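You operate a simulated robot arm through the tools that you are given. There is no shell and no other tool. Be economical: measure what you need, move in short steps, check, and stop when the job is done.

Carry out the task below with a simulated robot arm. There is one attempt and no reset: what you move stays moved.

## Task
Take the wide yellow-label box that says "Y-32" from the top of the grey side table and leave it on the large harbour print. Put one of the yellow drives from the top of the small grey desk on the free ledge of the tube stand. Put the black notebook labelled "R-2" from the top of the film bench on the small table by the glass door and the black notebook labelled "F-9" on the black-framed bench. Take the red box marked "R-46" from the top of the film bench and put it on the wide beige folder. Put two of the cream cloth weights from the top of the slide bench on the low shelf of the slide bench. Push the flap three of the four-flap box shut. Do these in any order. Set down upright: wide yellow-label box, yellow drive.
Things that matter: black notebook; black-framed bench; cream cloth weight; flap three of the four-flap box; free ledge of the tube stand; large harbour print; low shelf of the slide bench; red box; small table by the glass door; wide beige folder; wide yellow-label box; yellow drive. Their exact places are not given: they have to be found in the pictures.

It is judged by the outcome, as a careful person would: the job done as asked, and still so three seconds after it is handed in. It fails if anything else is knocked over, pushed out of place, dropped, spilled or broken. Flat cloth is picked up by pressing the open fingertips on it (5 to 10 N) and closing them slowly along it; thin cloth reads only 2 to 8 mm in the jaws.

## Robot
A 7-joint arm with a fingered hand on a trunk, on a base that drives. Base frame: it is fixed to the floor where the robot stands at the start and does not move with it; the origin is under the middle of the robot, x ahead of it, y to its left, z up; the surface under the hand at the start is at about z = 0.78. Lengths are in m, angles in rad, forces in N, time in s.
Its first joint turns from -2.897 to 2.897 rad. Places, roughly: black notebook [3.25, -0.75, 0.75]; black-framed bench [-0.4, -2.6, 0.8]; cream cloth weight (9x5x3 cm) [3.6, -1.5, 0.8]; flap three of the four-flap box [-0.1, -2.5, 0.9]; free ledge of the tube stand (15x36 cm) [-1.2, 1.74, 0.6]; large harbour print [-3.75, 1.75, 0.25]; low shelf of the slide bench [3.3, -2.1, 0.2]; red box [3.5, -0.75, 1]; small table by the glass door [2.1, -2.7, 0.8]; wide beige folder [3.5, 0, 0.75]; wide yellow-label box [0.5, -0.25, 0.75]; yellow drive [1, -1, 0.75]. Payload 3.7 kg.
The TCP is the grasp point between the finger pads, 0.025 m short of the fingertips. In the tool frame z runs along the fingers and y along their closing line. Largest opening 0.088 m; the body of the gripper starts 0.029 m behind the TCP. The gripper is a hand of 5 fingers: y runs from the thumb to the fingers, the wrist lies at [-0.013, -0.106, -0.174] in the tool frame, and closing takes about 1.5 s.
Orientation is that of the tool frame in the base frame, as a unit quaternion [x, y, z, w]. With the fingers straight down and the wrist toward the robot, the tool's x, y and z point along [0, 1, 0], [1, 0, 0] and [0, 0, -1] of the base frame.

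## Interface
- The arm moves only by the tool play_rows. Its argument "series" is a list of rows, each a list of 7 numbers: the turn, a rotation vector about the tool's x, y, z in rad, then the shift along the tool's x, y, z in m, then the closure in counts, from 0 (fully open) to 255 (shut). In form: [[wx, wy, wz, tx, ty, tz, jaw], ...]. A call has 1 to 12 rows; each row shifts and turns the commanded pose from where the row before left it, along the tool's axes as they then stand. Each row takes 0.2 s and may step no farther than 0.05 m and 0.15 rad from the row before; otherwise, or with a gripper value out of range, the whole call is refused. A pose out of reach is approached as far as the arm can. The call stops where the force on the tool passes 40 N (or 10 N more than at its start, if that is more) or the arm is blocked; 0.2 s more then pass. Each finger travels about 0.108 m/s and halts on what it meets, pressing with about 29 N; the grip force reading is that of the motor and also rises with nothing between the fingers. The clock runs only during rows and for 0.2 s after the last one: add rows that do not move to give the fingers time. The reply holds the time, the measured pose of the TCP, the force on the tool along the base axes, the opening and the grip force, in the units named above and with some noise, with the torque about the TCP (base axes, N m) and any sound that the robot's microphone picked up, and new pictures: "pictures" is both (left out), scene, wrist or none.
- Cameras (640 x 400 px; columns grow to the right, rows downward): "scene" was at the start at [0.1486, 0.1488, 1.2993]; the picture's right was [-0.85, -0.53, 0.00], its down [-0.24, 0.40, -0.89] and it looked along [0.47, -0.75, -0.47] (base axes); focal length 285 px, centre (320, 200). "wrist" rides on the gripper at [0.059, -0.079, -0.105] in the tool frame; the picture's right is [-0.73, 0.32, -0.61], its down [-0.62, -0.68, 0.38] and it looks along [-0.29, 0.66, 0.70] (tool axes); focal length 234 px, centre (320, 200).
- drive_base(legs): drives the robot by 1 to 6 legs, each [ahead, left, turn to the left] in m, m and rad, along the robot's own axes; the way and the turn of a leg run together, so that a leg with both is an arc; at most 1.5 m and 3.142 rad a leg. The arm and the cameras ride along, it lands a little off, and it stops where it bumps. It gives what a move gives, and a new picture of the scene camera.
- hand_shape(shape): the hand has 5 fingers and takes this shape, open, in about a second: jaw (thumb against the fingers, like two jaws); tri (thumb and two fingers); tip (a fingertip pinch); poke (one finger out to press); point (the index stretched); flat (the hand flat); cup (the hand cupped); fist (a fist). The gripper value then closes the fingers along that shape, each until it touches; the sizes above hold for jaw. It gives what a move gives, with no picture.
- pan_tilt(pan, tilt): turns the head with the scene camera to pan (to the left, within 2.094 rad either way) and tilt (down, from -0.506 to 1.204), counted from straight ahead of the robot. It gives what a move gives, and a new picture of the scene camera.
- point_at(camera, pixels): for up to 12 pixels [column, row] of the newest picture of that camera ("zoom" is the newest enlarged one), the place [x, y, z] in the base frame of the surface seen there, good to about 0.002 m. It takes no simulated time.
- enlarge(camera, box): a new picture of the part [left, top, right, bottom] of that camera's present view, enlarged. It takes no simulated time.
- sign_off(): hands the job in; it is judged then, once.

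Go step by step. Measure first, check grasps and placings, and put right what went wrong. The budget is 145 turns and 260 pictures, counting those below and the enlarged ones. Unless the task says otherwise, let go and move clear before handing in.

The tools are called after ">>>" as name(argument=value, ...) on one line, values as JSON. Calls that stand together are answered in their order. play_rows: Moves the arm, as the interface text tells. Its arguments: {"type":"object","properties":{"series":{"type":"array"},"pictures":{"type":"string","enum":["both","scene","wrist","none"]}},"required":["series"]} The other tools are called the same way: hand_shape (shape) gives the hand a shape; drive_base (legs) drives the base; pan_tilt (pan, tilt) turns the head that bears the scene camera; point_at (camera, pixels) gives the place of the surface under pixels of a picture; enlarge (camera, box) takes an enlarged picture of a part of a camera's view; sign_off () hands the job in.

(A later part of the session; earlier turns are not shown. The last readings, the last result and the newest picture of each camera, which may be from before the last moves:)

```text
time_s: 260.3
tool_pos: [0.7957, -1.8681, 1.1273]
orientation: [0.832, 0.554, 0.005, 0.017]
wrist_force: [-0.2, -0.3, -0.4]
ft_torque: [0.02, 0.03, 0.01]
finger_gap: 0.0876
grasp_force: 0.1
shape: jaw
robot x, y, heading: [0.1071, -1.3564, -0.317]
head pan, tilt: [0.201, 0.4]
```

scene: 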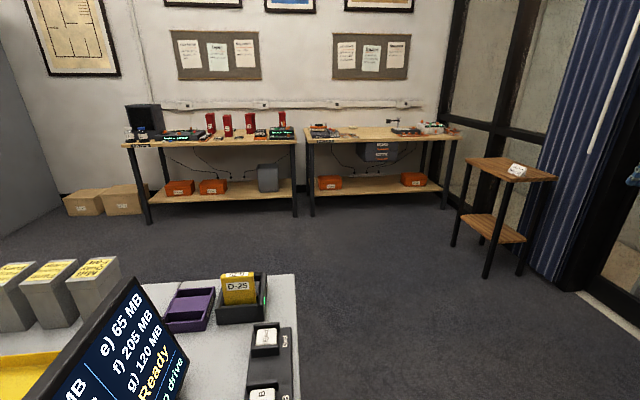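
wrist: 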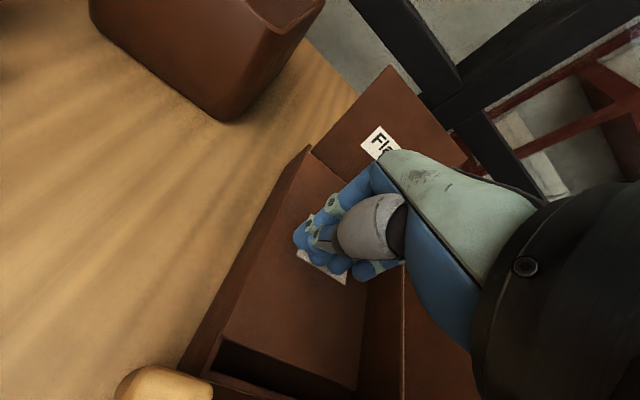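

The turn stopped when the base touched the desk corner; nothing on the desk appears moved. I'll slide right first, then finish turning and drive on.

>>> drive_base(legs=[[0, -0.27, 0], [0, 0, 0.315], [1.45, 0, 0], [0.3, 0.3, 0]])

>>> pan_tilt(pan=0.3, tilt=0.35)

```text
time_s: 272.3
tool_pos: [2.6169, -1.6023, 1.1264]
orientation: [0.739, 0.674, 0.008, 0.017]
wrist_force: [-0.4, -0.4, 0.1]
ft_torque: [0.01, 0.01, -0.02]
finger_gap: 0.0878
grasp_force: 0.1
shape: jaw
robot x, y, heading: [1.8081, -1.3165, -0.007]
head pan, tilt: [0.201, 0.4]
```

scene: 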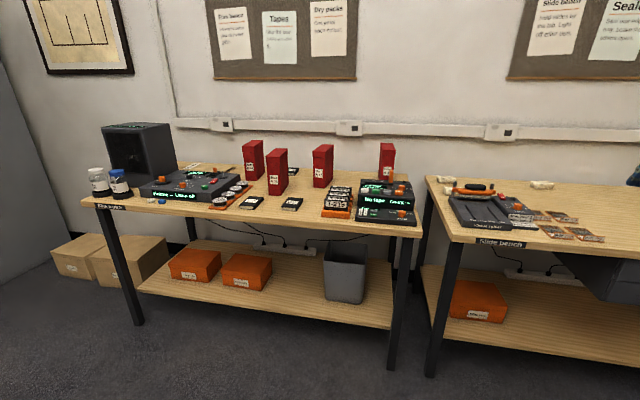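

```text
time_s: 272.9
tool_pos: [2.6183, -1.6017, 1.1265]
orientation: [0.739, 0.674, 0.008, 0.017]
wrist_force: [-0.7, 0.3, -0.7]
ft_torque: [0.01, 0.01, -0.01]
finger_gap: 0.0879
grasp_force: 0.0
shape: jaw
robot x, y, heading: [1.8077, -1.3179, -0.009]
head pan, tilt: [0.3, 0.351]
```

scene: 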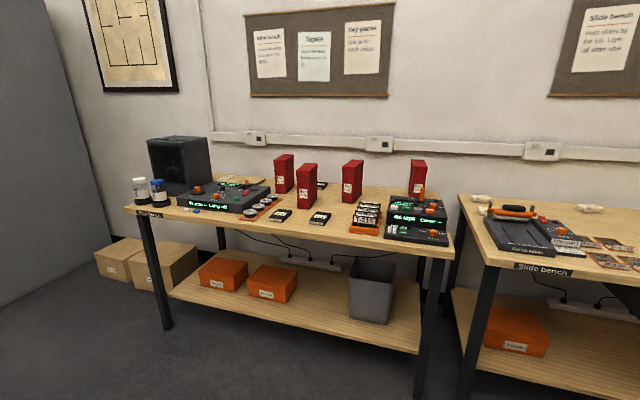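

The film bench has four red boxes and several small black notebooks. I'll zoom in to read the labels.

>>> enlarge(camera="scene", box=[240, 145, 360, 235])

>>> enlarge(camera="scene", box=[340, 145, 640, 285])

>>> enlarge(camera="scene", box=[125, 125, 285, 225])

```text
4.44 times, centred on (300, 190) of scene
```

zoom: 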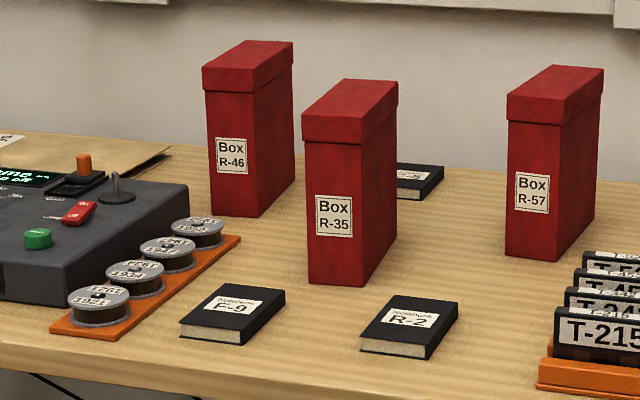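

```text
2.13 times, centred on (490, 215) of scene
```

zoom: 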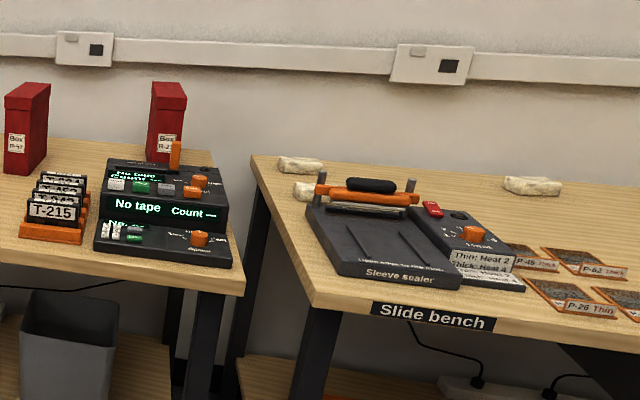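

```text
4.00 times, centred on (205, 175) of scene
```

zoom: 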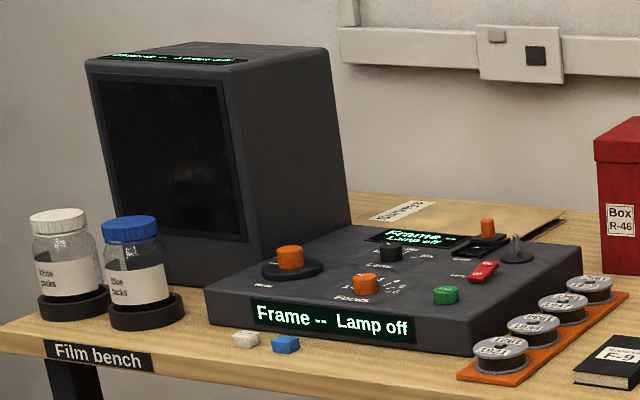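

R-46 is the back-left red box; F-9 and R-2 lie in front, and the beige folder is behind the left console. I'll measure them all.

>>> point_at(camera="scene", pixels=[[278, 222], [296, 211], [288, 209], [271, 219], [310, 222], [328, 226], [331, 212], [322, 212], [283, 160], [276, 164], [292, 158], [287, 190]])

>>> point_at(camera="scene", pixels=[[245, 180], [265, 180], [225, 178], [250, 188], [480, 198], [485, 210], [590, 208], [300, 205], [315, 170], [345, 200], [140, 210], [455, 255]])

```text
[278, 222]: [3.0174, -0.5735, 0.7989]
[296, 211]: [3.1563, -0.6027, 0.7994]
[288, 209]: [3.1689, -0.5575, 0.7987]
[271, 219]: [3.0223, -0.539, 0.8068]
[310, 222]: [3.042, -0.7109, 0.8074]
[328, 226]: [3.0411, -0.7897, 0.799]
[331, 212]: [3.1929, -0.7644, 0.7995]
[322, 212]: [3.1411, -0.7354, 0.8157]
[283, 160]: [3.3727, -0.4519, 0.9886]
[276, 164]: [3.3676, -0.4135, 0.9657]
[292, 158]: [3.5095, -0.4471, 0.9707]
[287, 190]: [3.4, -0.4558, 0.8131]
```

```text
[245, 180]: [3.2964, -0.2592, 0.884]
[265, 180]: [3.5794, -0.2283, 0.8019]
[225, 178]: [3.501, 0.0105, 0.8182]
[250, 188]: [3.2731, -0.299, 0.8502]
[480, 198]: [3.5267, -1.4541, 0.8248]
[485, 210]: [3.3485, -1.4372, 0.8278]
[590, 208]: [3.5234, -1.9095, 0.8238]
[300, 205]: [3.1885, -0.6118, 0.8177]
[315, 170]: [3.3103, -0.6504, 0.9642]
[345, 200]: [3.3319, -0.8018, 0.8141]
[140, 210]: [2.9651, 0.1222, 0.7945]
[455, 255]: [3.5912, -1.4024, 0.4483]
```

Notebooks lie on z≈0.799 and are about 1.7 cm thick; R-46 is near (3.44, -0.43), top 0.99. I'll drive to stand before the notebooks and look from above.

>>> drive_base(legs=[[0, 0.6, 0], [0.42, 0, 0]])

>>> pan_tilt(pan=0.05, tilt=0.75)

>>> enlarge(camera="scene", box=[240, 110, 400, 210])

```text
time_s: 278.6
tool_pos: [3.0439, -1.0226, 1.1272]
orientation: [0.748, 0.664, 0.007, 0.016]
wrist_force: [1.0, 0.8, -0.6]
ft_torque: [-0.01, -0.01, 0.01]
finger_gap: 0.0877
grasp_force: 0.1
shape: jaw
robot x, y, heading: [2.2394, -0.7192, -0.035]
head pan, tilt: [0.3, 0.351]
```

scene: 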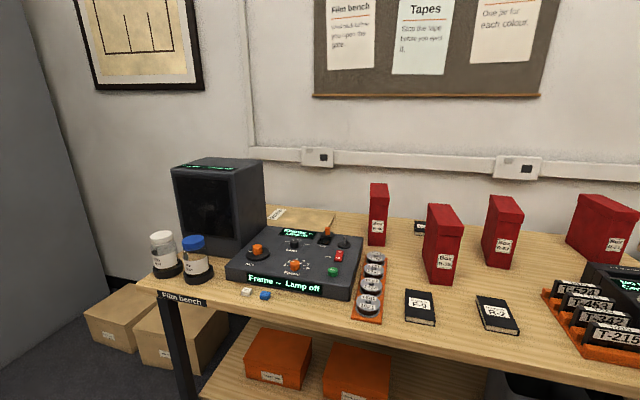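

```text
time_s: 279.5
tool_pos: [3.0442, -1.0226, 1.127]
orientation: [0.747, 0.665, 0.008, 0.016]
wrist_force: [0.9, -1.0, 0.7]
ft_torque: [-0.02, 0.02, 0.0]
finger_gap: 0.0877
grasp_force: 0.0
shape: jaw
robot x, y, heading: [2.243, -0.7154, -0.031]
head pan, tilt: [0.051, 0.75]
```

scene: 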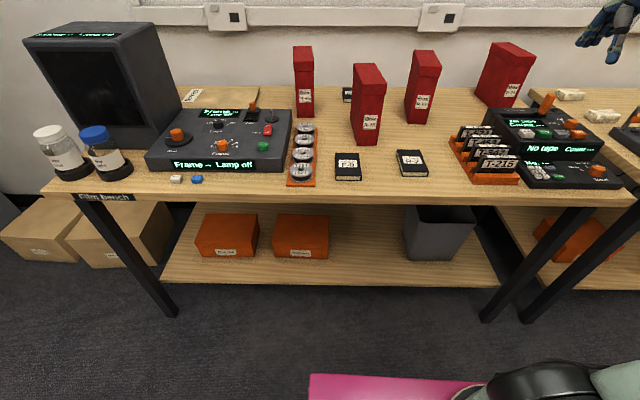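

```text
4.00 times, centred on (320, 160) of scene
```

zoom: 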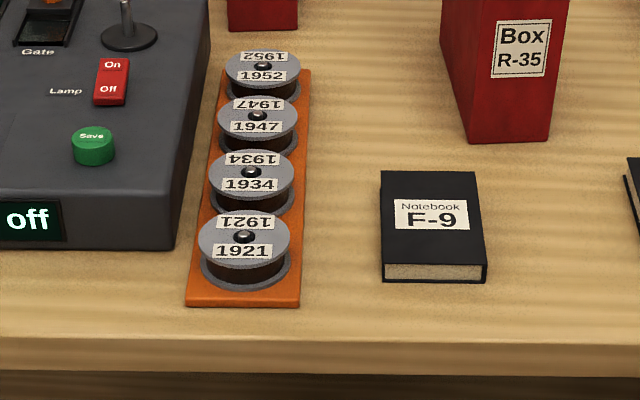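

Both notebooks are now clear. I'll measure their corners precisely.

>>> point_at(camera="zoom", pixels=[[385, 174], [474, 176], [384, 262], [484, 265], [385, 280], [432, 220]])

>>> enlarge(camera="scene", box=[360, 130, 460, 190])

>>> point_at(camera="zoom", pixels=[[240, 130], [380, 130], [285, 255], [430, 245], [330, 190], [290, 275], [360, 265], [70, 40], [30, 90], [580, 240]])

```text
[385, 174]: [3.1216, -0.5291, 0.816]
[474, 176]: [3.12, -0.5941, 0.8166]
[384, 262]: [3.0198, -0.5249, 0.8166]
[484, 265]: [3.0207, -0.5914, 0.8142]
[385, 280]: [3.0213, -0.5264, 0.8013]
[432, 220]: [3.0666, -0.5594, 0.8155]
```

```text
6.40 times, centred on (410, 160) of scene
```

zoom: 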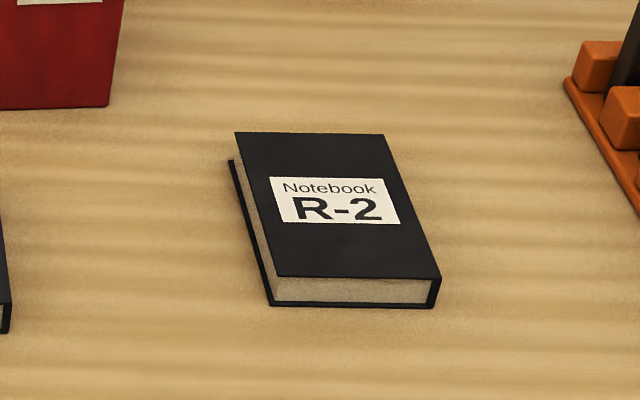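

```text
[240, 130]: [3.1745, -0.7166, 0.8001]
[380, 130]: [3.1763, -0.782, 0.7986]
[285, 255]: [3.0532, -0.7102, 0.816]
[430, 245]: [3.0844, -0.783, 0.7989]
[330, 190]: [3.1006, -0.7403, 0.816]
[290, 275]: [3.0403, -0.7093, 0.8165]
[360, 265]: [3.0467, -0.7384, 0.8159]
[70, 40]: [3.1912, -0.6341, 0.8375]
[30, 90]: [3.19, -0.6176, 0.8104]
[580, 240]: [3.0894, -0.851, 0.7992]
```

>>> point_at(camera="zoom", pixels=[[244, 140], [376, 140], [432, 272], [284, 268], [400, 200], [260, 200]])

```text
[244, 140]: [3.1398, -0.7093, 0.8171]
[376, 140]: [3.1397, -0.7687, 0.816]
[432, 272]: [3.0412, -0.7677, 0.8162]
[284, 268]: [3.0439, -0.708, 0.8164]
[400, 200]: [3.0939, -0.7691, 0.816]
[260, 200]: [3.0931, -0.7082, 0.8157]
```

R-2 is 0.066 wide in y, centred at (3.09, -0.739), unrotated. I'll yaw the hand so it closes along y and correct its small tilt, then move over R-2.

>>> play_rows(series=[[0.0345, 0.0094, 0, 0, 0, 0, 0], [0, 0, 0.1455, 0, 0, 0, 0], [0, 0, 0.1455, 0, 0, 0, 0], [0, 0, 0.1455, 0, 0, 0, 0], [0, 0, 0.1455, 0, 0, 0, 0], [0, 0, 0.1455, 0, 0, 0, 0], [0, 0, 0.1455, 0, 0, 0, 0], [0, 0, 0.1455, 0, 0, 0, 0], [0, 0, 0.1455, 0, 0, 0, 0], [0, 0, 0.1455, 0, 0, 0, 0], [0, 0, 0.1455, 0, 0, 0, 0]], pictures="none")

>>> play_rows(series=[[0, 0, 0, 0.006, -0.0475, 0, 0], [0, 0, 0, 0.006, -0.0475, 0, 0], [0, 0, 0, 0.006, -0.0475, 0, 0], [0, 0, 0, 0.006, -0.0475, 0, 0], [0, 0, 0, 0.006, -0.0475, 0, 0], [0, 0, 0, 0.006, -0.0475, 0, 0], [0, 0, 0, 0, 0, 0.045, 0], [0, 0, 0, 0, 0, 0.045, 0], [0, 0, 0, 0, 0, 0.045, 0], [0, 0, 0, 0, 0, 0.045, 0], [0, 0, 0, 0, 0, 0, 0]])

```text
time_s: 281.9
tool_pos: [3.0439, -1.0245, 1.1265]
orientation: [1.0, -0.002, 0.0, 0.002]
wrist_force: [0.5, -0.7, 0.3]
ft_torque: [0.0, 0.01, 0.0]
finger_gap: 0.0878
grasp_force: 0.2
shape: jaw
robot x, y, heading: [2.2398, -0.7158, -0.04]
head pan, tilt: [0.051, 0.75]
```

```text
time_s: 284.3
tool_pos: [3.0774, -0.7398, 0.9457]
orientation: [1.0, -0.002, 0.0, -0.001]
wrist_force: [-0.8, 0.2, -0.2]
ft_torque: [-0.03, 0.02, 0.0]
finger_gap: 0.0878
grasp_force: 0.0
shape: jaw
robot x, y, heading: [2.2405, -0.7141, -0.035]
head pan, tilt: [0.051, 0.75]
```

scene: 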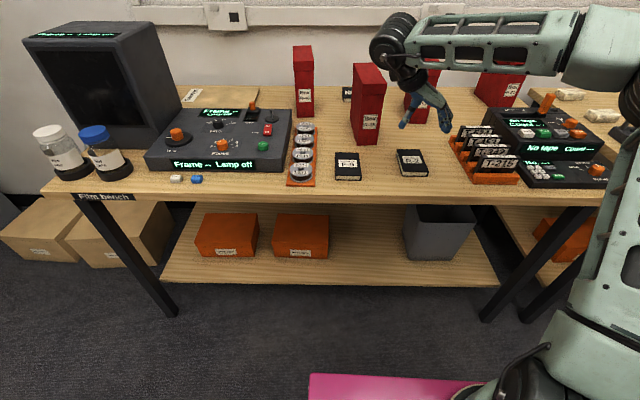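
wrist: 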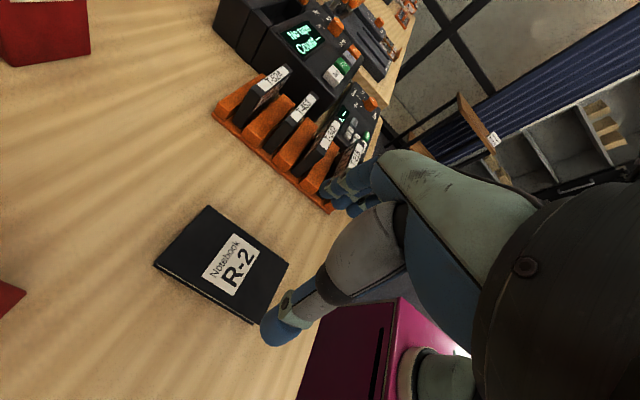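

The hand is aligned over R-2, with the tape rack clear by about 5 cm. I'll descend until the tips are just above the bench, then close.

>>> play_rows(series=[[0, 0, 0, 0.006, 0, 0.04, 0], [0, 0, 0, 0, 0, 0.04, 0], [0, 0, 0, 0, 0, 0.022, 0], [0, 0, 0, 0, 0, 0.01, 0], [0, 0, 0, 0, 0, 0.004, 0], [0, 0, 0, 0, 0, 0, 0]], pictures="wrist")

>>> enlarge(camera="scene", box=[350, 70, 500, 190])

```text
time_s: 285.7
tool_pos: [3.0851, -0.7373, 0.8318]
orientation: [1.0, -0.001, 0.0, 0.0]
wrist_force: [0.2, -0.6, -0.4]
ft_torque: [0.02, -0.01, 0.02]
finger_gap: 0.0877
grasp_force: 0.0
shape: jaw
robot x, y, heading: [2.2391, -0.7152, -0.039]
head pan, tilt: [0.051, 0.75]
```

wrist: 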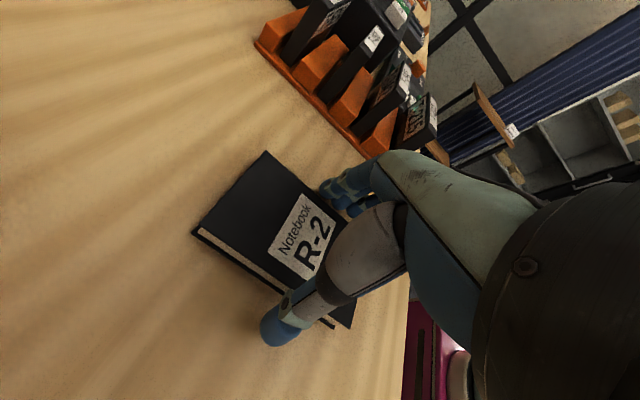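

```text
3.33 times, centred on (425, 130) of scene
```

zoom: 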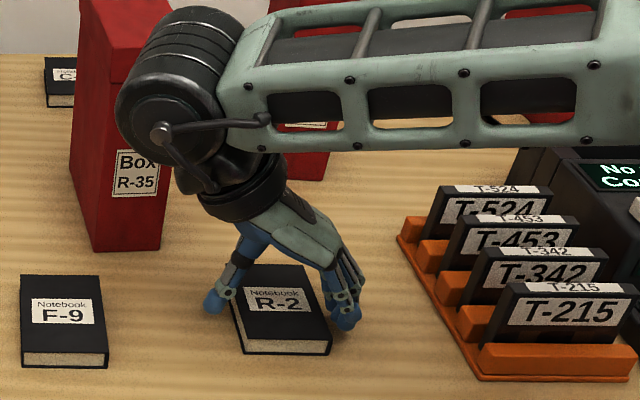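

The fingers straddle the notebook. I'll lower 4 mm more and close.

>>> play_rows(series=[[0, 0, 0, 0, 0, 0.004, 0], [0, 0, 0, 0, 0, 0, 60], [0, 0, 0, 0, 0, 0, 120], [0, 0, 0, 0, 0, 0, 180], [0, 0, 0, 0, 0, 0, 255], [0, 0, 0, 0, 0, 0, 255], [0, 0, 0, 0, 0, 0, 255], [0, 0, 0, 0, 0, -0.005, 255], [0, 0, 0, 0, 0, -0.015, 255], [0, 0, 0, 0, 0, -0.03, 255], [0, 0, 0, 0, 0, -0.03, 255], [0, 0, 0, 0, 0, -0.03, 255]], pictures="wrist")

>>> enlarge(camera="scene", box=[350, 70, 500, 190])

```text
time_s: 288.3
tool_pos: [3.0863, -0.737, 0.9396]
orientation: [1.0, -0.002, 0.0, 0.001]
wrist_force: [0.6, 0.6, -1.1]
ft_torque: [0.01, -0.03, 0.02]
finger_gap: 0.0627
grasp_force: 29.2
shape: jaw
robot x, y, heading: [2.2412, -0.7154, -0.034]
head pan, tilt: [0.051, 0.75]
```

wrist: 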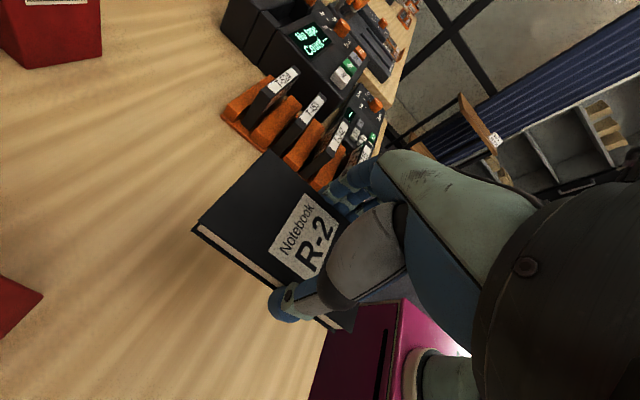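

```text
3.33 times, centred on (425, 130) of scene
```

zoom: 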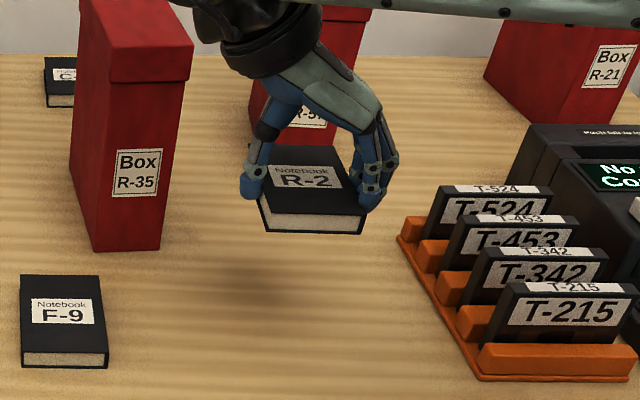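

R-2 is held level. I'll raise it, back off, turn right, and head for the small table by the glass door.

>>> play_rows(series=[[0, 0, 0, 0, 0, -0.045, 255], [0, 0, 0, 0, 0, -0.045, 255], [0, 0, 0, 0, 0, -0.045, 255], [0, 0, 0, 0, 0, -0.03, 255]], pictures="none")

>>> drive_base(legs=[[-0.2, 0, 0], [0, 0, -1.535], [0.75, 0, 0]])

>>> pan_tilt(pan=0.0, tilt=0.6)

```text
time_s: 289.3
tool_pos: [3.0878, -0.7399, 1.103]
orientation: [1.0, -0.001, 0.0, 0.0]
wrist_force: [0.1, 0.5, -0.9]
ft_torque: [0.05, 0.02, 0.03]
finger_gap: 0.0627
grasp_force: 29.3
shape: jaw
robot x, y, heading: [2.244, -0.7204, -0.036]
head pan, tilt: [0.051, 0.75]
```

```text
time_s: 298.2
tool_pos: [2.0879, -2.2871, 1.103]
orientation: [0.729, -0.685, 0.0, 0.0]
wrist_force: [0.2, 0.4, -1.9]
ft_torque: [0.03, 0.01, 0.02]
finger_gap: 0.0626
grasp_force: 29.2
shape: jaw
robot x, y, heading: [2.056, -1.4435, -1.542]
head pan, tilt: [0.051, 0.75]
```

scene: 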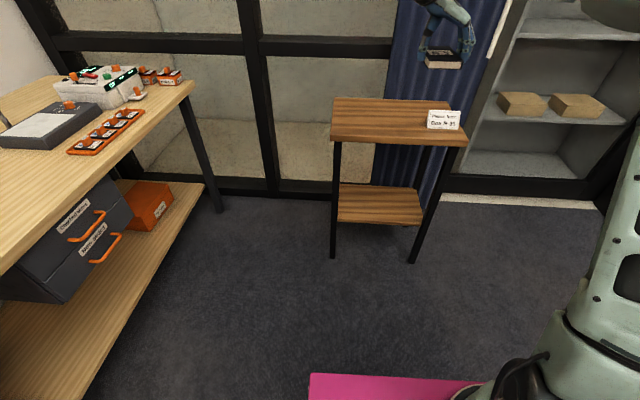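

```text
time_s: 298.9
tool_pos: [2.087, -2.2889, 1.1023]
orientation: [0.729, -0.685, 0.0, 0.0]
wrist_force: [-0.2, -1.1, -1.6]
ft_torque: [-0.02, 0.05, 0.0]
finger_gap: 0.0625
grasp_force: 28.9
shape: jaw
robot x, y, heading: [2.0528, -1.4385, -1.541]
head pan, tilt: [0.0, 0.6]
```

scene: 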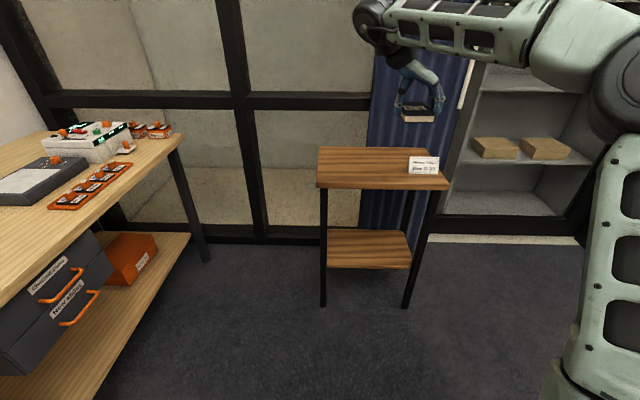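

The small table is ahead, with a card at its front right corner. I'll measure the top.

>>> point_at(camera="scene", pixels=[[320, 178], [325, 150], [405, 150], [400, 180], [445, 183], [415, 165], [365, 165], [424, 172], [430, 155], [340, 160]])

>>> enlarge(camera="scene", box=[300, 80, 460, 200])

```text
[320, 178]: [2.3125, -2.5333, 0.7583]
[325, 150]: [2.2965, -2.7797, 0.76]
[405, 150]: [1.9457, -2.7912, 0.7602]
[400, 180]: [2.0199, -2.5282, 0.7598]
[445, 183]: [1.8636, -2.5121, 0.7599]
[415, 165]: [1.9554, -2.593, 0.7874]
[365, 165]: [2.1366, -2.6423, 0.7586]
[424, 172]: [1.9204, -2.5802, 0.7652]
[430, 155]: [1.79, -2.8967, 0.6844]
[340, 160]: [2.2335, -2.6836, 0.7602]
```

```text
3.33 times, centred on (380, 140) of scene
```

zoom: 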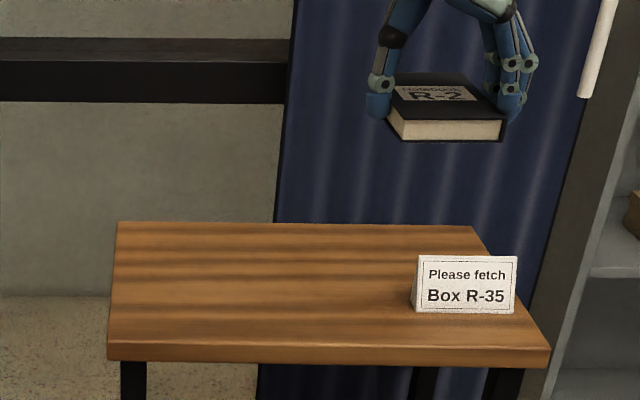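

The top spans x 1.86–2.31, y -2.79…-2.52 at z=0.76, with a card at its right front. I'll position to set the notebook at about (2.15, -2.65).

>>> drive_base(legs=[[0.35, 0.06, 0]])

>>> play_rows(series=[[0, 0, 0, 0, 0, 0.045, 255], [0, 0, 0, 0, 0, 0.045, 255], [0, 0, 0, 0, 0, 0.045, 255], [0, 0, 0, 0, 0, 0.045, 255], [0, 0, 0, 0, 0, 0.045, 255], [0, 0, 0, 0, 0, 0.03, 255], [0, 0, 0, 0, 0, 0, 255]])

```text
time_s: 301.1
tool_pos: [2.1579, -2.6261, 1.1026]
orientation: [0.73, -0.683, -0.001, 0.0]
wrist_force: [0.5, 0.2, -1.5]
ft_torque: [0.02, 0.01, 0.01]
finger_gap: 0.0624
grasp_force: 28.4
shape: jaw
robot x, y, heading: [2.1262, -1.7781, -1.538]
head pan, tilt: [0.0, 0.6]
```

scene: 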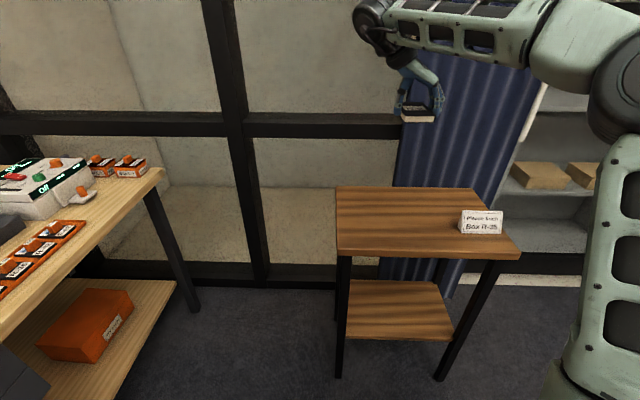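

```text
time_s: 302.7
tool_pos: [2.1567, -2.6301, 0.8487]
orientation: [0.729, -0.684, 0.0, 0.0]
wrist_force: [-0.4, -0.5, -0.7]
ft_torque: [0.03, 0.01, -0.01]
finger_gap: 0.0627
grasp_force: 29.1
shape: jaw
robot x, y, heading: [2.122, -1.7787, -1.542]
head pan, tilt: [0.0, 0.6]
```

scene: 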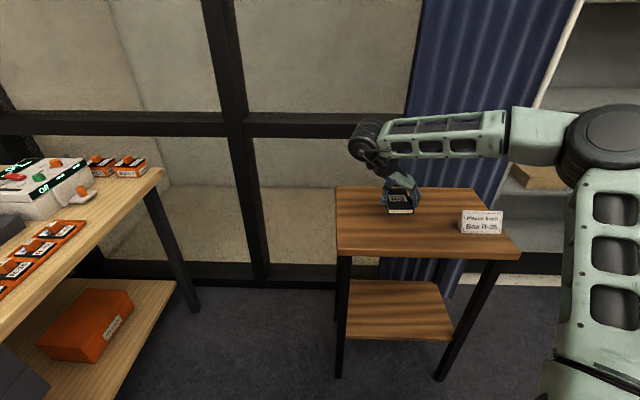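
wrist: 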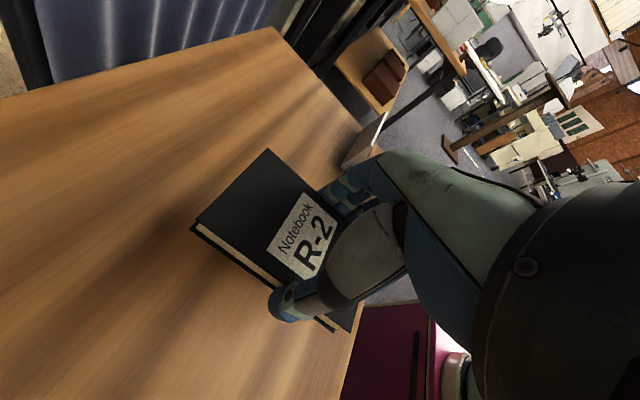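

R-2 is above the free part of the top. I'll lower to contact, release and rise.

>>> play_rows(series=[[0, 0, 0, 0, 0, 0.035, 255], [0, 0, 0, 0, 0, 0.015, 255], [0, 0, 0, 0, 0, 0.006, 255], [0, 0, 0, 0, 0, 0.003, 255], [0, 0, 0, 0, 0, 0, 180], [0, 0, 0, 0, 0, 0, 120], [0, 0, 0, 0, 0, 0, 60], [0, 0, 0, 0, 0, 0, 0], [0, 0, 0, 0, 0, 0, 0], [0, 0, 0, 0, 0, -0.03, 0], [0, 0, 0, 0, 0, -0.045, 0], [0, 0, 0, 0, 0, -0.045, 0]], pictures="wrist")

>>> play_rows(series=[[0, 0, 0, 0, 0, -0.045, 0], [0, 0, 0, 0, 0, -0.045, 0], [0, 0, 0, 0, 0, -0.045, 0], [0, 0, 0, 0, 0, -0.045, 0]], pictures="scene")

```text
time_s: 305.3
tool_pos: [2.1581, -2.6279, 0.9077]
orientation: [0.729, -0.684, 0.0, 0.0]
wrist_force: [-0.3, -0.1, 0.1]
ft_torque: [-0.03, 0.0, -0.01]
finger_gap: 0.0877
grasp_force: 0.1
shape: jaw
robot x, y, heading: [2.1264, -1.7826, -1.539]
head pan, tilt: [0.0, 0.6]
```

wrist: 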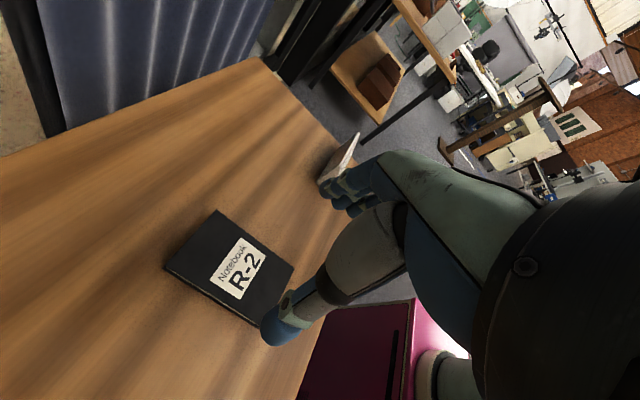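

```text
time_s: 306.3
tool_pos: [2.1553, -2.627, 1.0912]
orientation: [0.729, -0.684, -0.001, -0.001]
wrist_force: [0.3, -0.2, -0.5]
ft_torque: [0.03, -0.01, -0.01]
finger_gap: 0.0878
grasp_force: 0.0
shape: jaw
robot x, y, heading: [2.1264, -1.7792, -1.541]
head pan, tilt: [0.0, 0.6]
```

scene: 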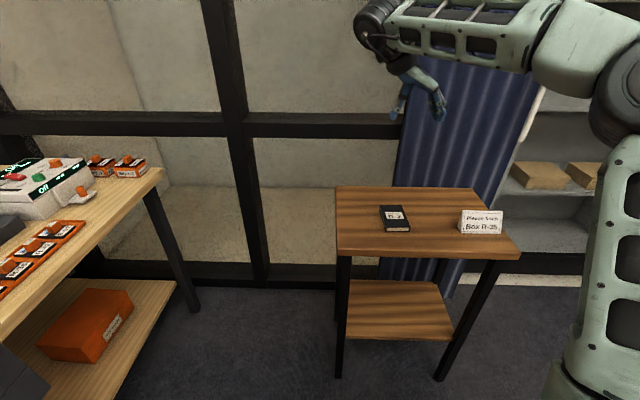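

R-2 lies on the small table. Next is F-9: back up, turn left and line up.

>>> drive_base(legs=[[-1.2, 0.0, 0], [0, 0, 1.507], [0.08, 0, 0]])

>>> pan_tilt(pan=0.2, tilt=0.7)

>>> enlarge(camera="scene", box=[260, 90, 460, 210])

```text
time_s: 316.8
tool_pos: [3.0164, -0.5889, 1.0906]
orientation: [1.0, 0.006, 0.0, 0.0]
wrist_force: [0.9, 0.2, 0.1]
ft_torque: [0.01, 0.01, -0.01]
finger_gap: 0.0878
grasp_force: 0.1
shape: jaw
robot x, y, heading: [2.1716, -0.5733, -0.022]
head pan, tilt: [0.0, 0.6]
```

scene: 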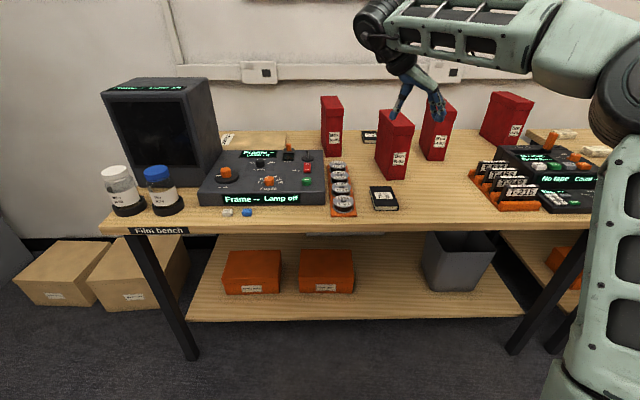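

```text
time_s: 317.5
tool_pos: [3.0167, -0.5889, 1.0909]
orientation: [1.0, 0.005, 0.001, 0.001]
wrist_force: [-0.8, 0.2, -0.7]
ft_torque: [-0.01, -0.02, -0.02]
finger_gap: 0.0875
grasp_force: 0.1
shape: jaw
robot x, y, heading: [2.1707, -0.5718, -0.023]
head pan, tilt: [0.201, 0.7]
```

scene: 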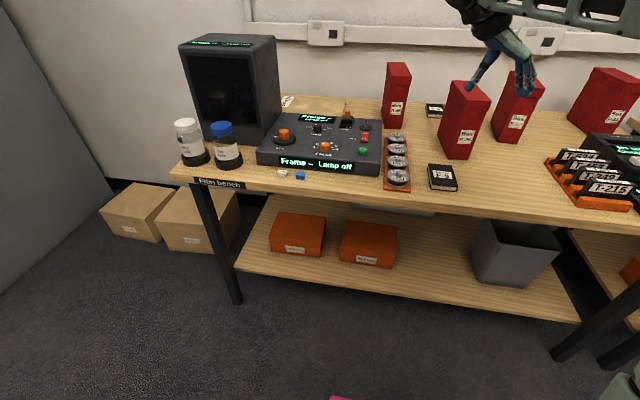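

```text
3.20 times, centred on (360, 150) of scene
```

zoom: 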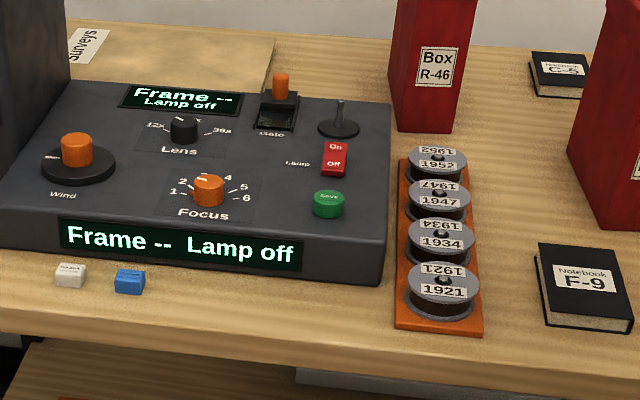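

F-9's position is known, at (3.071, -0.560). I'll move over it and descend most of the way.

>>> play_rows(series=[[0, 0, 0.012, 0.027, -0.0145, 0, 0], [0, 0, 0, 0.027, -0.0145, 0, 0], [0, 0, 0, 0, 0, 0.045, 0], [0, 0, 0, 0, 0, 0.045, 0], [0, 0, 0, 0, 0, 0.045, 0], [0, 0, 0, 0, 0, 0.045, 0], [0, 0, 0, 0, 0, 0.04, 0], [0, 0, 0, 0, 0, 0.015, 0], [0, 0, 0, 0, 0, 0, 0]], pictures="wrist")

>>> enlarge(camera="scene", box=[360, 90, 500, 210])

```text
time_s: 319.5
tool_pos: [3.0615, -0.5694, 0.8536]
orientation: [1.0, -0.001, 0.0, 0.0]
wrist_force: [-0.9, 0.4, 0.6]
ft_torque: [0.0, 0.0, -0.01]
finger_gap: 0.0876
grasp_force: 0.1
shape: jaw
out of reach, approached as far as the arm can: row 2
robot x, y, heading: [2.174, -0.5734, -0.019]
head pan, tilt: [0.201, 0.7]
```

wrist: 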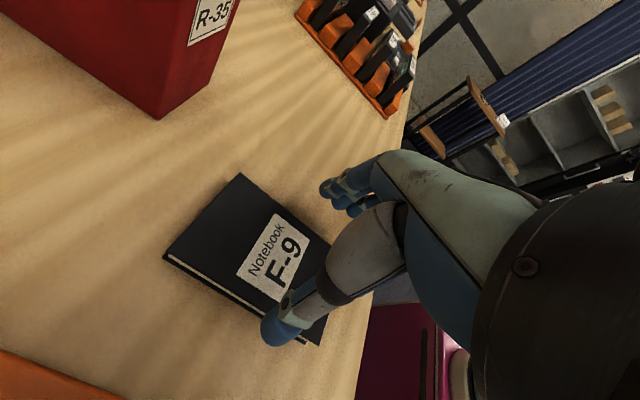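

```text
3.33 times, centred on (430, 150) of scene
```

zoom: 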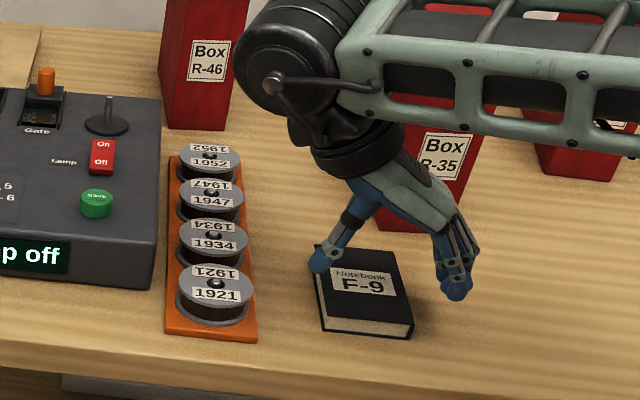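

The hand sits 1 cm right of centre. I'll correct, lower to the bench and close.

>>> play_rows(series=[[0, 0, 0, 0.005, -0.0095, 0, 0], [0, 0, 0, 0, 0, 0.015, 0], [0, 0, 0, 0, 0, 0.0105, 0], [0, 0, 0, 0, 0, 0, 60], [0, 0, 0, 0, 0, 0, 120], [0, 0, 0, 0, 0, 0, 180], [0, 0, 0, 0, 0, 0, 255], [0, 0, 0, 0, 0, 0, 255], [0, 0, 0, 0, 0, 0, 255], [0, 0, 0, 0, 0, -0.005, 255], [0, 0, 0, 0, 0, -0.02, 255], [0, 0, 0, 0, 0, -0.03, 255]], pictures="wrist")

>>> enlarge(camera="scene", box=[360, 90, 500, 210])

```text
time_s: 322.1
tool_pos: [3.0673, -0.5588, 0.8784]
orientation: [1.0, -0.001, 0.0, 0.001]
wrist_force: [-0.1, 0.2, -1.0]
ft_torque: [-0.02, 0.0, 0.01]
finger_gap: 0.062
grasp_force: 28.9
shape: jaw
robot x, y, heading: [2.1683, -0.5743, -0.017]
head pan, tilt: [0.201, 0.7]
```

wrist: 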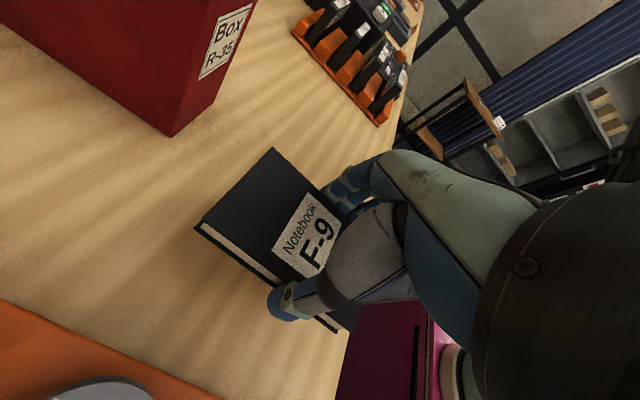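

```text
3.33 times, centred on (430, 150) of scene
```

zoom: 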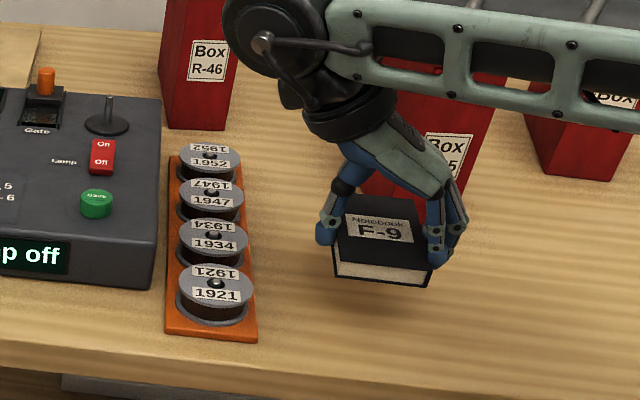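

F-9 is held. I'll raise it high and pull it in, then travel facing the glass side to the black-framed bench.

>>> play_rows(series=[[0, 0, 0, -0.01, 0, -0.045, 255], [0, 0, 0, -0.01, 0, -0.045, 255], [0, 0, 0, -0.02, 0, -0.045, 255], [0, 0, 0, -0.02, 0, -0.045, 255], [0, 0, 0, -0.02, 0, -0.045, 255], [0, 0, 0, -0.02, 0, -0.045, 255], [0, 0, 0, -0.02, 0, -0.045, 255]], pictures="none")

>>> drive_base(legs=[[-0.25, 0, 0], [0, 0, -1.555], [1.0, 0, 0], [0, -1.45, 0]])

>>> pan_tilt(pan=-0.5, tilt=0.5)

```text
time_s: 323.7
tool_pos: [2.9396, -0.5625, 1.1881]
orientation: [1.0, 0.002, 0.002, -0.001]
wrist_force: [-0.5, -1.4, -1.7]
ft_torque: [0.01, 0.0, -0.02]
finger_gap: 0.0622
grasp_force: 28.5
shape: jaw
out of reach, approached as far as the arm can: row 7
robot x, y, heading: [2.1707, -0.5723, -0.019]
head pan, tilt: [0.201, 0.7]
```

```text
time_s: 340.9
tool_pos: [0.5209, -2.3597, 1.1886]
orientation: [0.73, -0.683, 0.003, 0.002]
wrist_force: [-0.6, -0.1, -1.3]
ft_torque: [0.03, 0.01, 0.01]
finger_gap: 0.0619
grasp_force: 28.8
shape: jaw
robot x, y, heading: [0.4559, -1.5972, -1.526]
head pan, tilt: [0.201, 0.7]
```

scene: 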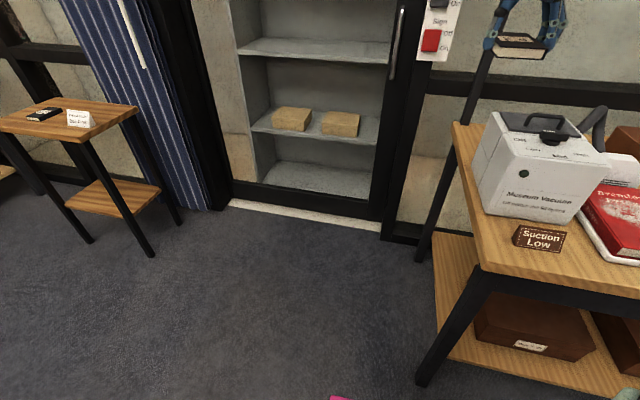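

```text
time_s: 342.0
tool_pos: [0.5209, -2.3605, 1.1875]
orientation: [0.73, -0.683, 0.002, 0.001]
wrist_force: [-0.6, -1.0, -0.8]
ft_torque: [0.0, -0.03, 0.04]
finger_gap: 0.0618
grasp_force: 29.1
shape: jaw
robot x, y, heading: [0.4597, -1.593, -1.524]
head pan, tilt: [-0.499, 0.499]
```

scene: 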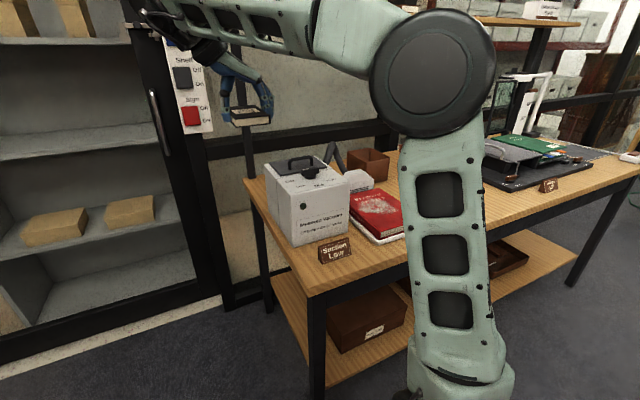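

A shelf upright stands near (245,110). I'll check it and the vacuum's height before sliding right.

>>> point_at(camera="scene", pixels=[[246, 130], [240, 75], [300, 160], [330, 150], [290, 175], [310, 200], [365, 155], [180, 80], [200, 110], [525, 75], [540, 50]])

```text
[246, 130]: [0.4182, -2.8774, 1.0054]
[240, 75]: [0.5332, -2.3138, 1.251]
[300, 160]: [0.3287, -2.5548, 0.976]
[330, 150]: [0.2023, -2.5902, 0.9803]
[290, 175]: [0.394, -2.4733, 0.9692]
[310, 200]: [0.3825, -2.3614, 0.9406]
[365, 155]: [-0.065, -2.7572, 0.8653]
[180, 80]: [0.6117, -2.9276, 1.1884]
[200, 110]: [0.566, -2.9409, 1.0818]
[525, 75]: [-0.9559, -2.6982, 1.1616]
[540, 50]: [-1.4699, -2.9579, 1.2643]
```

The vacuum top is at 0.98 and the upright stands well back, so the way is clear. I'll slide right to the free front area of the bench.

>>> drive_base(legs=[[-0.1, 0, 0], [0, -0.79, -0.03]])

>>> pan_tilt(pan=0.05, tilt=0.75)

>>> enlarge(camera="scene", box=[240, 70, 480, 220])

```text
time_s: 343.1
tool_pos: [0.5139, -2.3197, 1.1867]
orientation: [0.728, -0.685, 0.001, 0.0]
wrist_force: [-0.4, 0.4, -0.3]
ft_torque: [0.02, 0.02, 0.0]
finger_gap: 0.0622
grasp_force: 28.9
shape: jaw
robot x, y, heading: [0.4557, -1.5493, -1.533]
head pan, tilt: [-0.499, 0.499]
stopped in leg 1: the robot was blocked; the commanded pose is now the measured one
```

scene: 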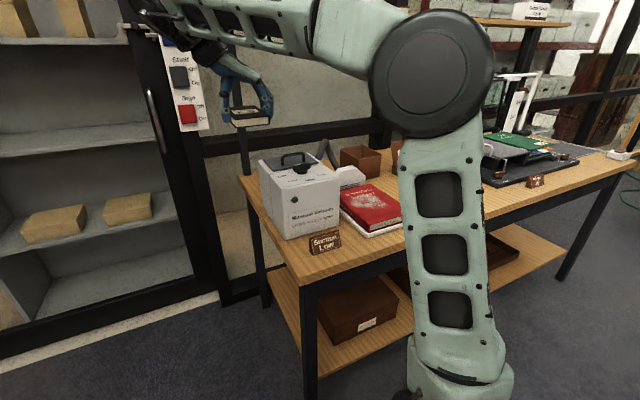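

```text
time_s: 344.0
tool_pos: [0.5153, -2.3185, 1.1878]
orientation: [0.728, -0.685, 0.002, 0.001]
wrist_force: [-0.5, -0.6, -1.5]
ft_torque: [0.03, 0.0, 0.0]
finger_gap: 0.0617
grasp_force: 29.0
shape: jaw
robot x, y, heading: [0.4548, -1.5515, -1.534]
head pan, tilt: [0.051, 0.75]
```

scene: 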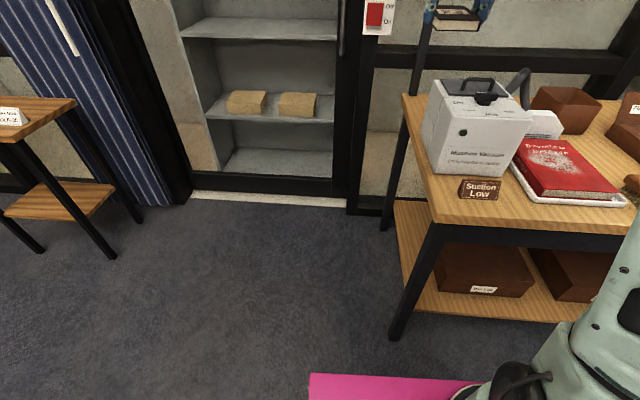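

```text
2.67 times, centred on (360, 145) of scene
```

zoom: 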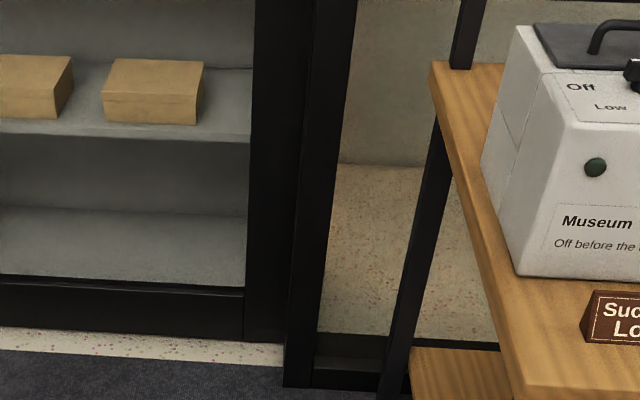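

The base rear touched the desk edge, so I'll move forward a little and then slide right.

>>> drive_base(legs=[[0.05, 0, 0], [0, -0.79, -0.03]])

>>> pan_tilt(pan=0.05, tilt=0.75)

>>> enlarge(camera="scene", box=[240, 70, 480, 220])

```text
time_s: 348.8
tool_pos: [-0.3105, -2.384, 1.1871]
orientation: [0.715, -0.699, 0.002, 0.001]
wrist_force: [0.2, 0.2, -1.9]
ft_torque: [-0.01, 0.0, -0.01]
finger_gap: 0.0621
grasp_force: 29.0
shape: jaw
robot x, y, heading: [-0.3377, -1.6172, -1.576]
head pan, tilt: [0.051, 0.75]
```

scene: 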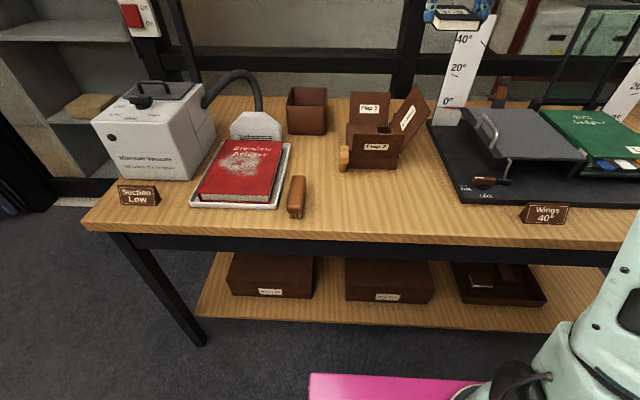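

```text
time_s: 349.4
tool_pos: [-0.3099, -2.3848, 1.1878]
orientation: [0.714, -0.7, 0.003, 0.001]
wrist_force: [0.0, -0.4, -1.4]
ft_torque: [0.01, 0.03, 0.01]
finger_gap: 0.0618
grasp_force: 28.7
shape: jaw
robot x, y, heading: [-0.3388, -1.6162, -1.573]
head pan, tilt: [0.051, 0.75]
```

scene: 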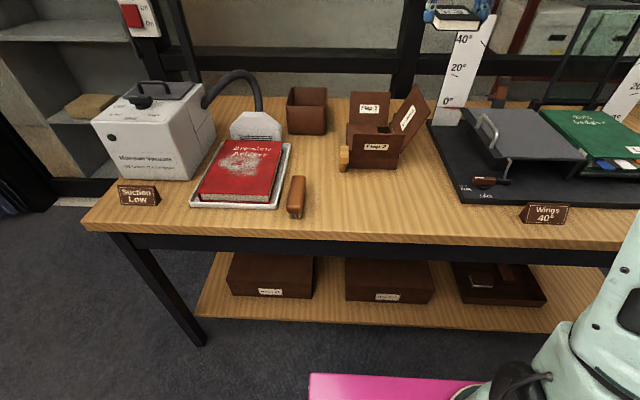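

```text
2.67 times, centred on (360, 145) of scene
```

zoom: 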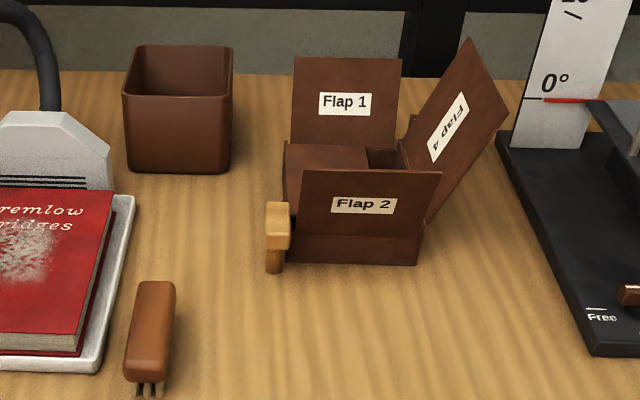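

The open area in front of the flap box, around (370,205), is free. I'll measure its bounds.

>>> point_at(camera="scene", pixels=[[320, 215], [370, 230], [420, 220], [370, 190], [450, 195], [370, 175], [305, 210], [535, 205], [400, 170], [460, 205]])

```text
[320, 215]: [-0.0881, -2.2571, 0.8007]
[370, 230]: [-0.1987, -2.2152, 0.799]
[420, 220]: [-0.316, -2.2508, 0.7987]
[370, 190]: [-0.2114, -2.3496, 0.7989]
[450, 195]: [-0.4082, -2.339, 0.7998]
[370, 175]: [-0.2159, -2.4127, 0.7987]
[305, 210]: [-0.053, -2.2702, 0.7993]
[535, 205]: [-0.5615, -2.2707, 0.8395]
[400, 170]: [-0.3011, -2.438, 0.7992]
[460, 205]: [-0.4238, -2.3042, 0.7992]
```

I'll shift to (-0.30, -2.31) and lower.

>>> play_rows(series=[[0, 0, 0, -0.0375, -0.005, 0, 255], [0, 0, 0, -0.0375, -0.005, 0, 255], [0, 0, 0, 0, 0, 0.045, 255], [0, 0, 0, 0, 0, 0.045, 255], [0, 0, 0, 0, 0, 0.045, 255], [0, 0, 0, 0, 0, 0.045, 255], [0, 0, 0, 0, 0, 0.045, 255], [0, 0, 0, 0, 0, 0.045, 255], [0, 0, 0, 0, 0, 0.045, 255], [0, 0, 0, 0, 0, 0, 255]])

```text
time_s: 351.6
tool_pos: [-0.2991, -2.3122, 0.8778]
orientation: [0.714, -0.7, 0.001, 0.0]
wrist_force: [0.4, -1.0, -0.5]
ft_torque: [-0.01, 0.01, 0.01]
finger_gap: 0.0618
grasp_force: 28.9
shape: jaw
robot x, y, heading: [-0.3378, -1.6191, -1.571]
head pan, tilt: [0.051, 0.75]
```

scene: 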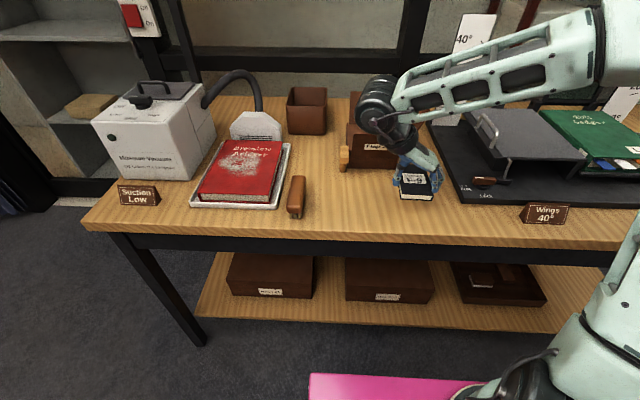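
wrist: 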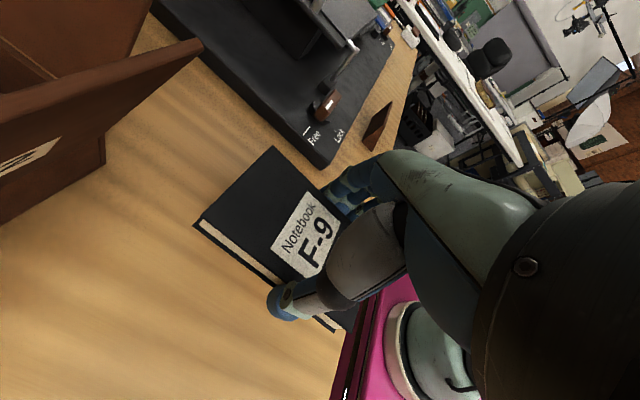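

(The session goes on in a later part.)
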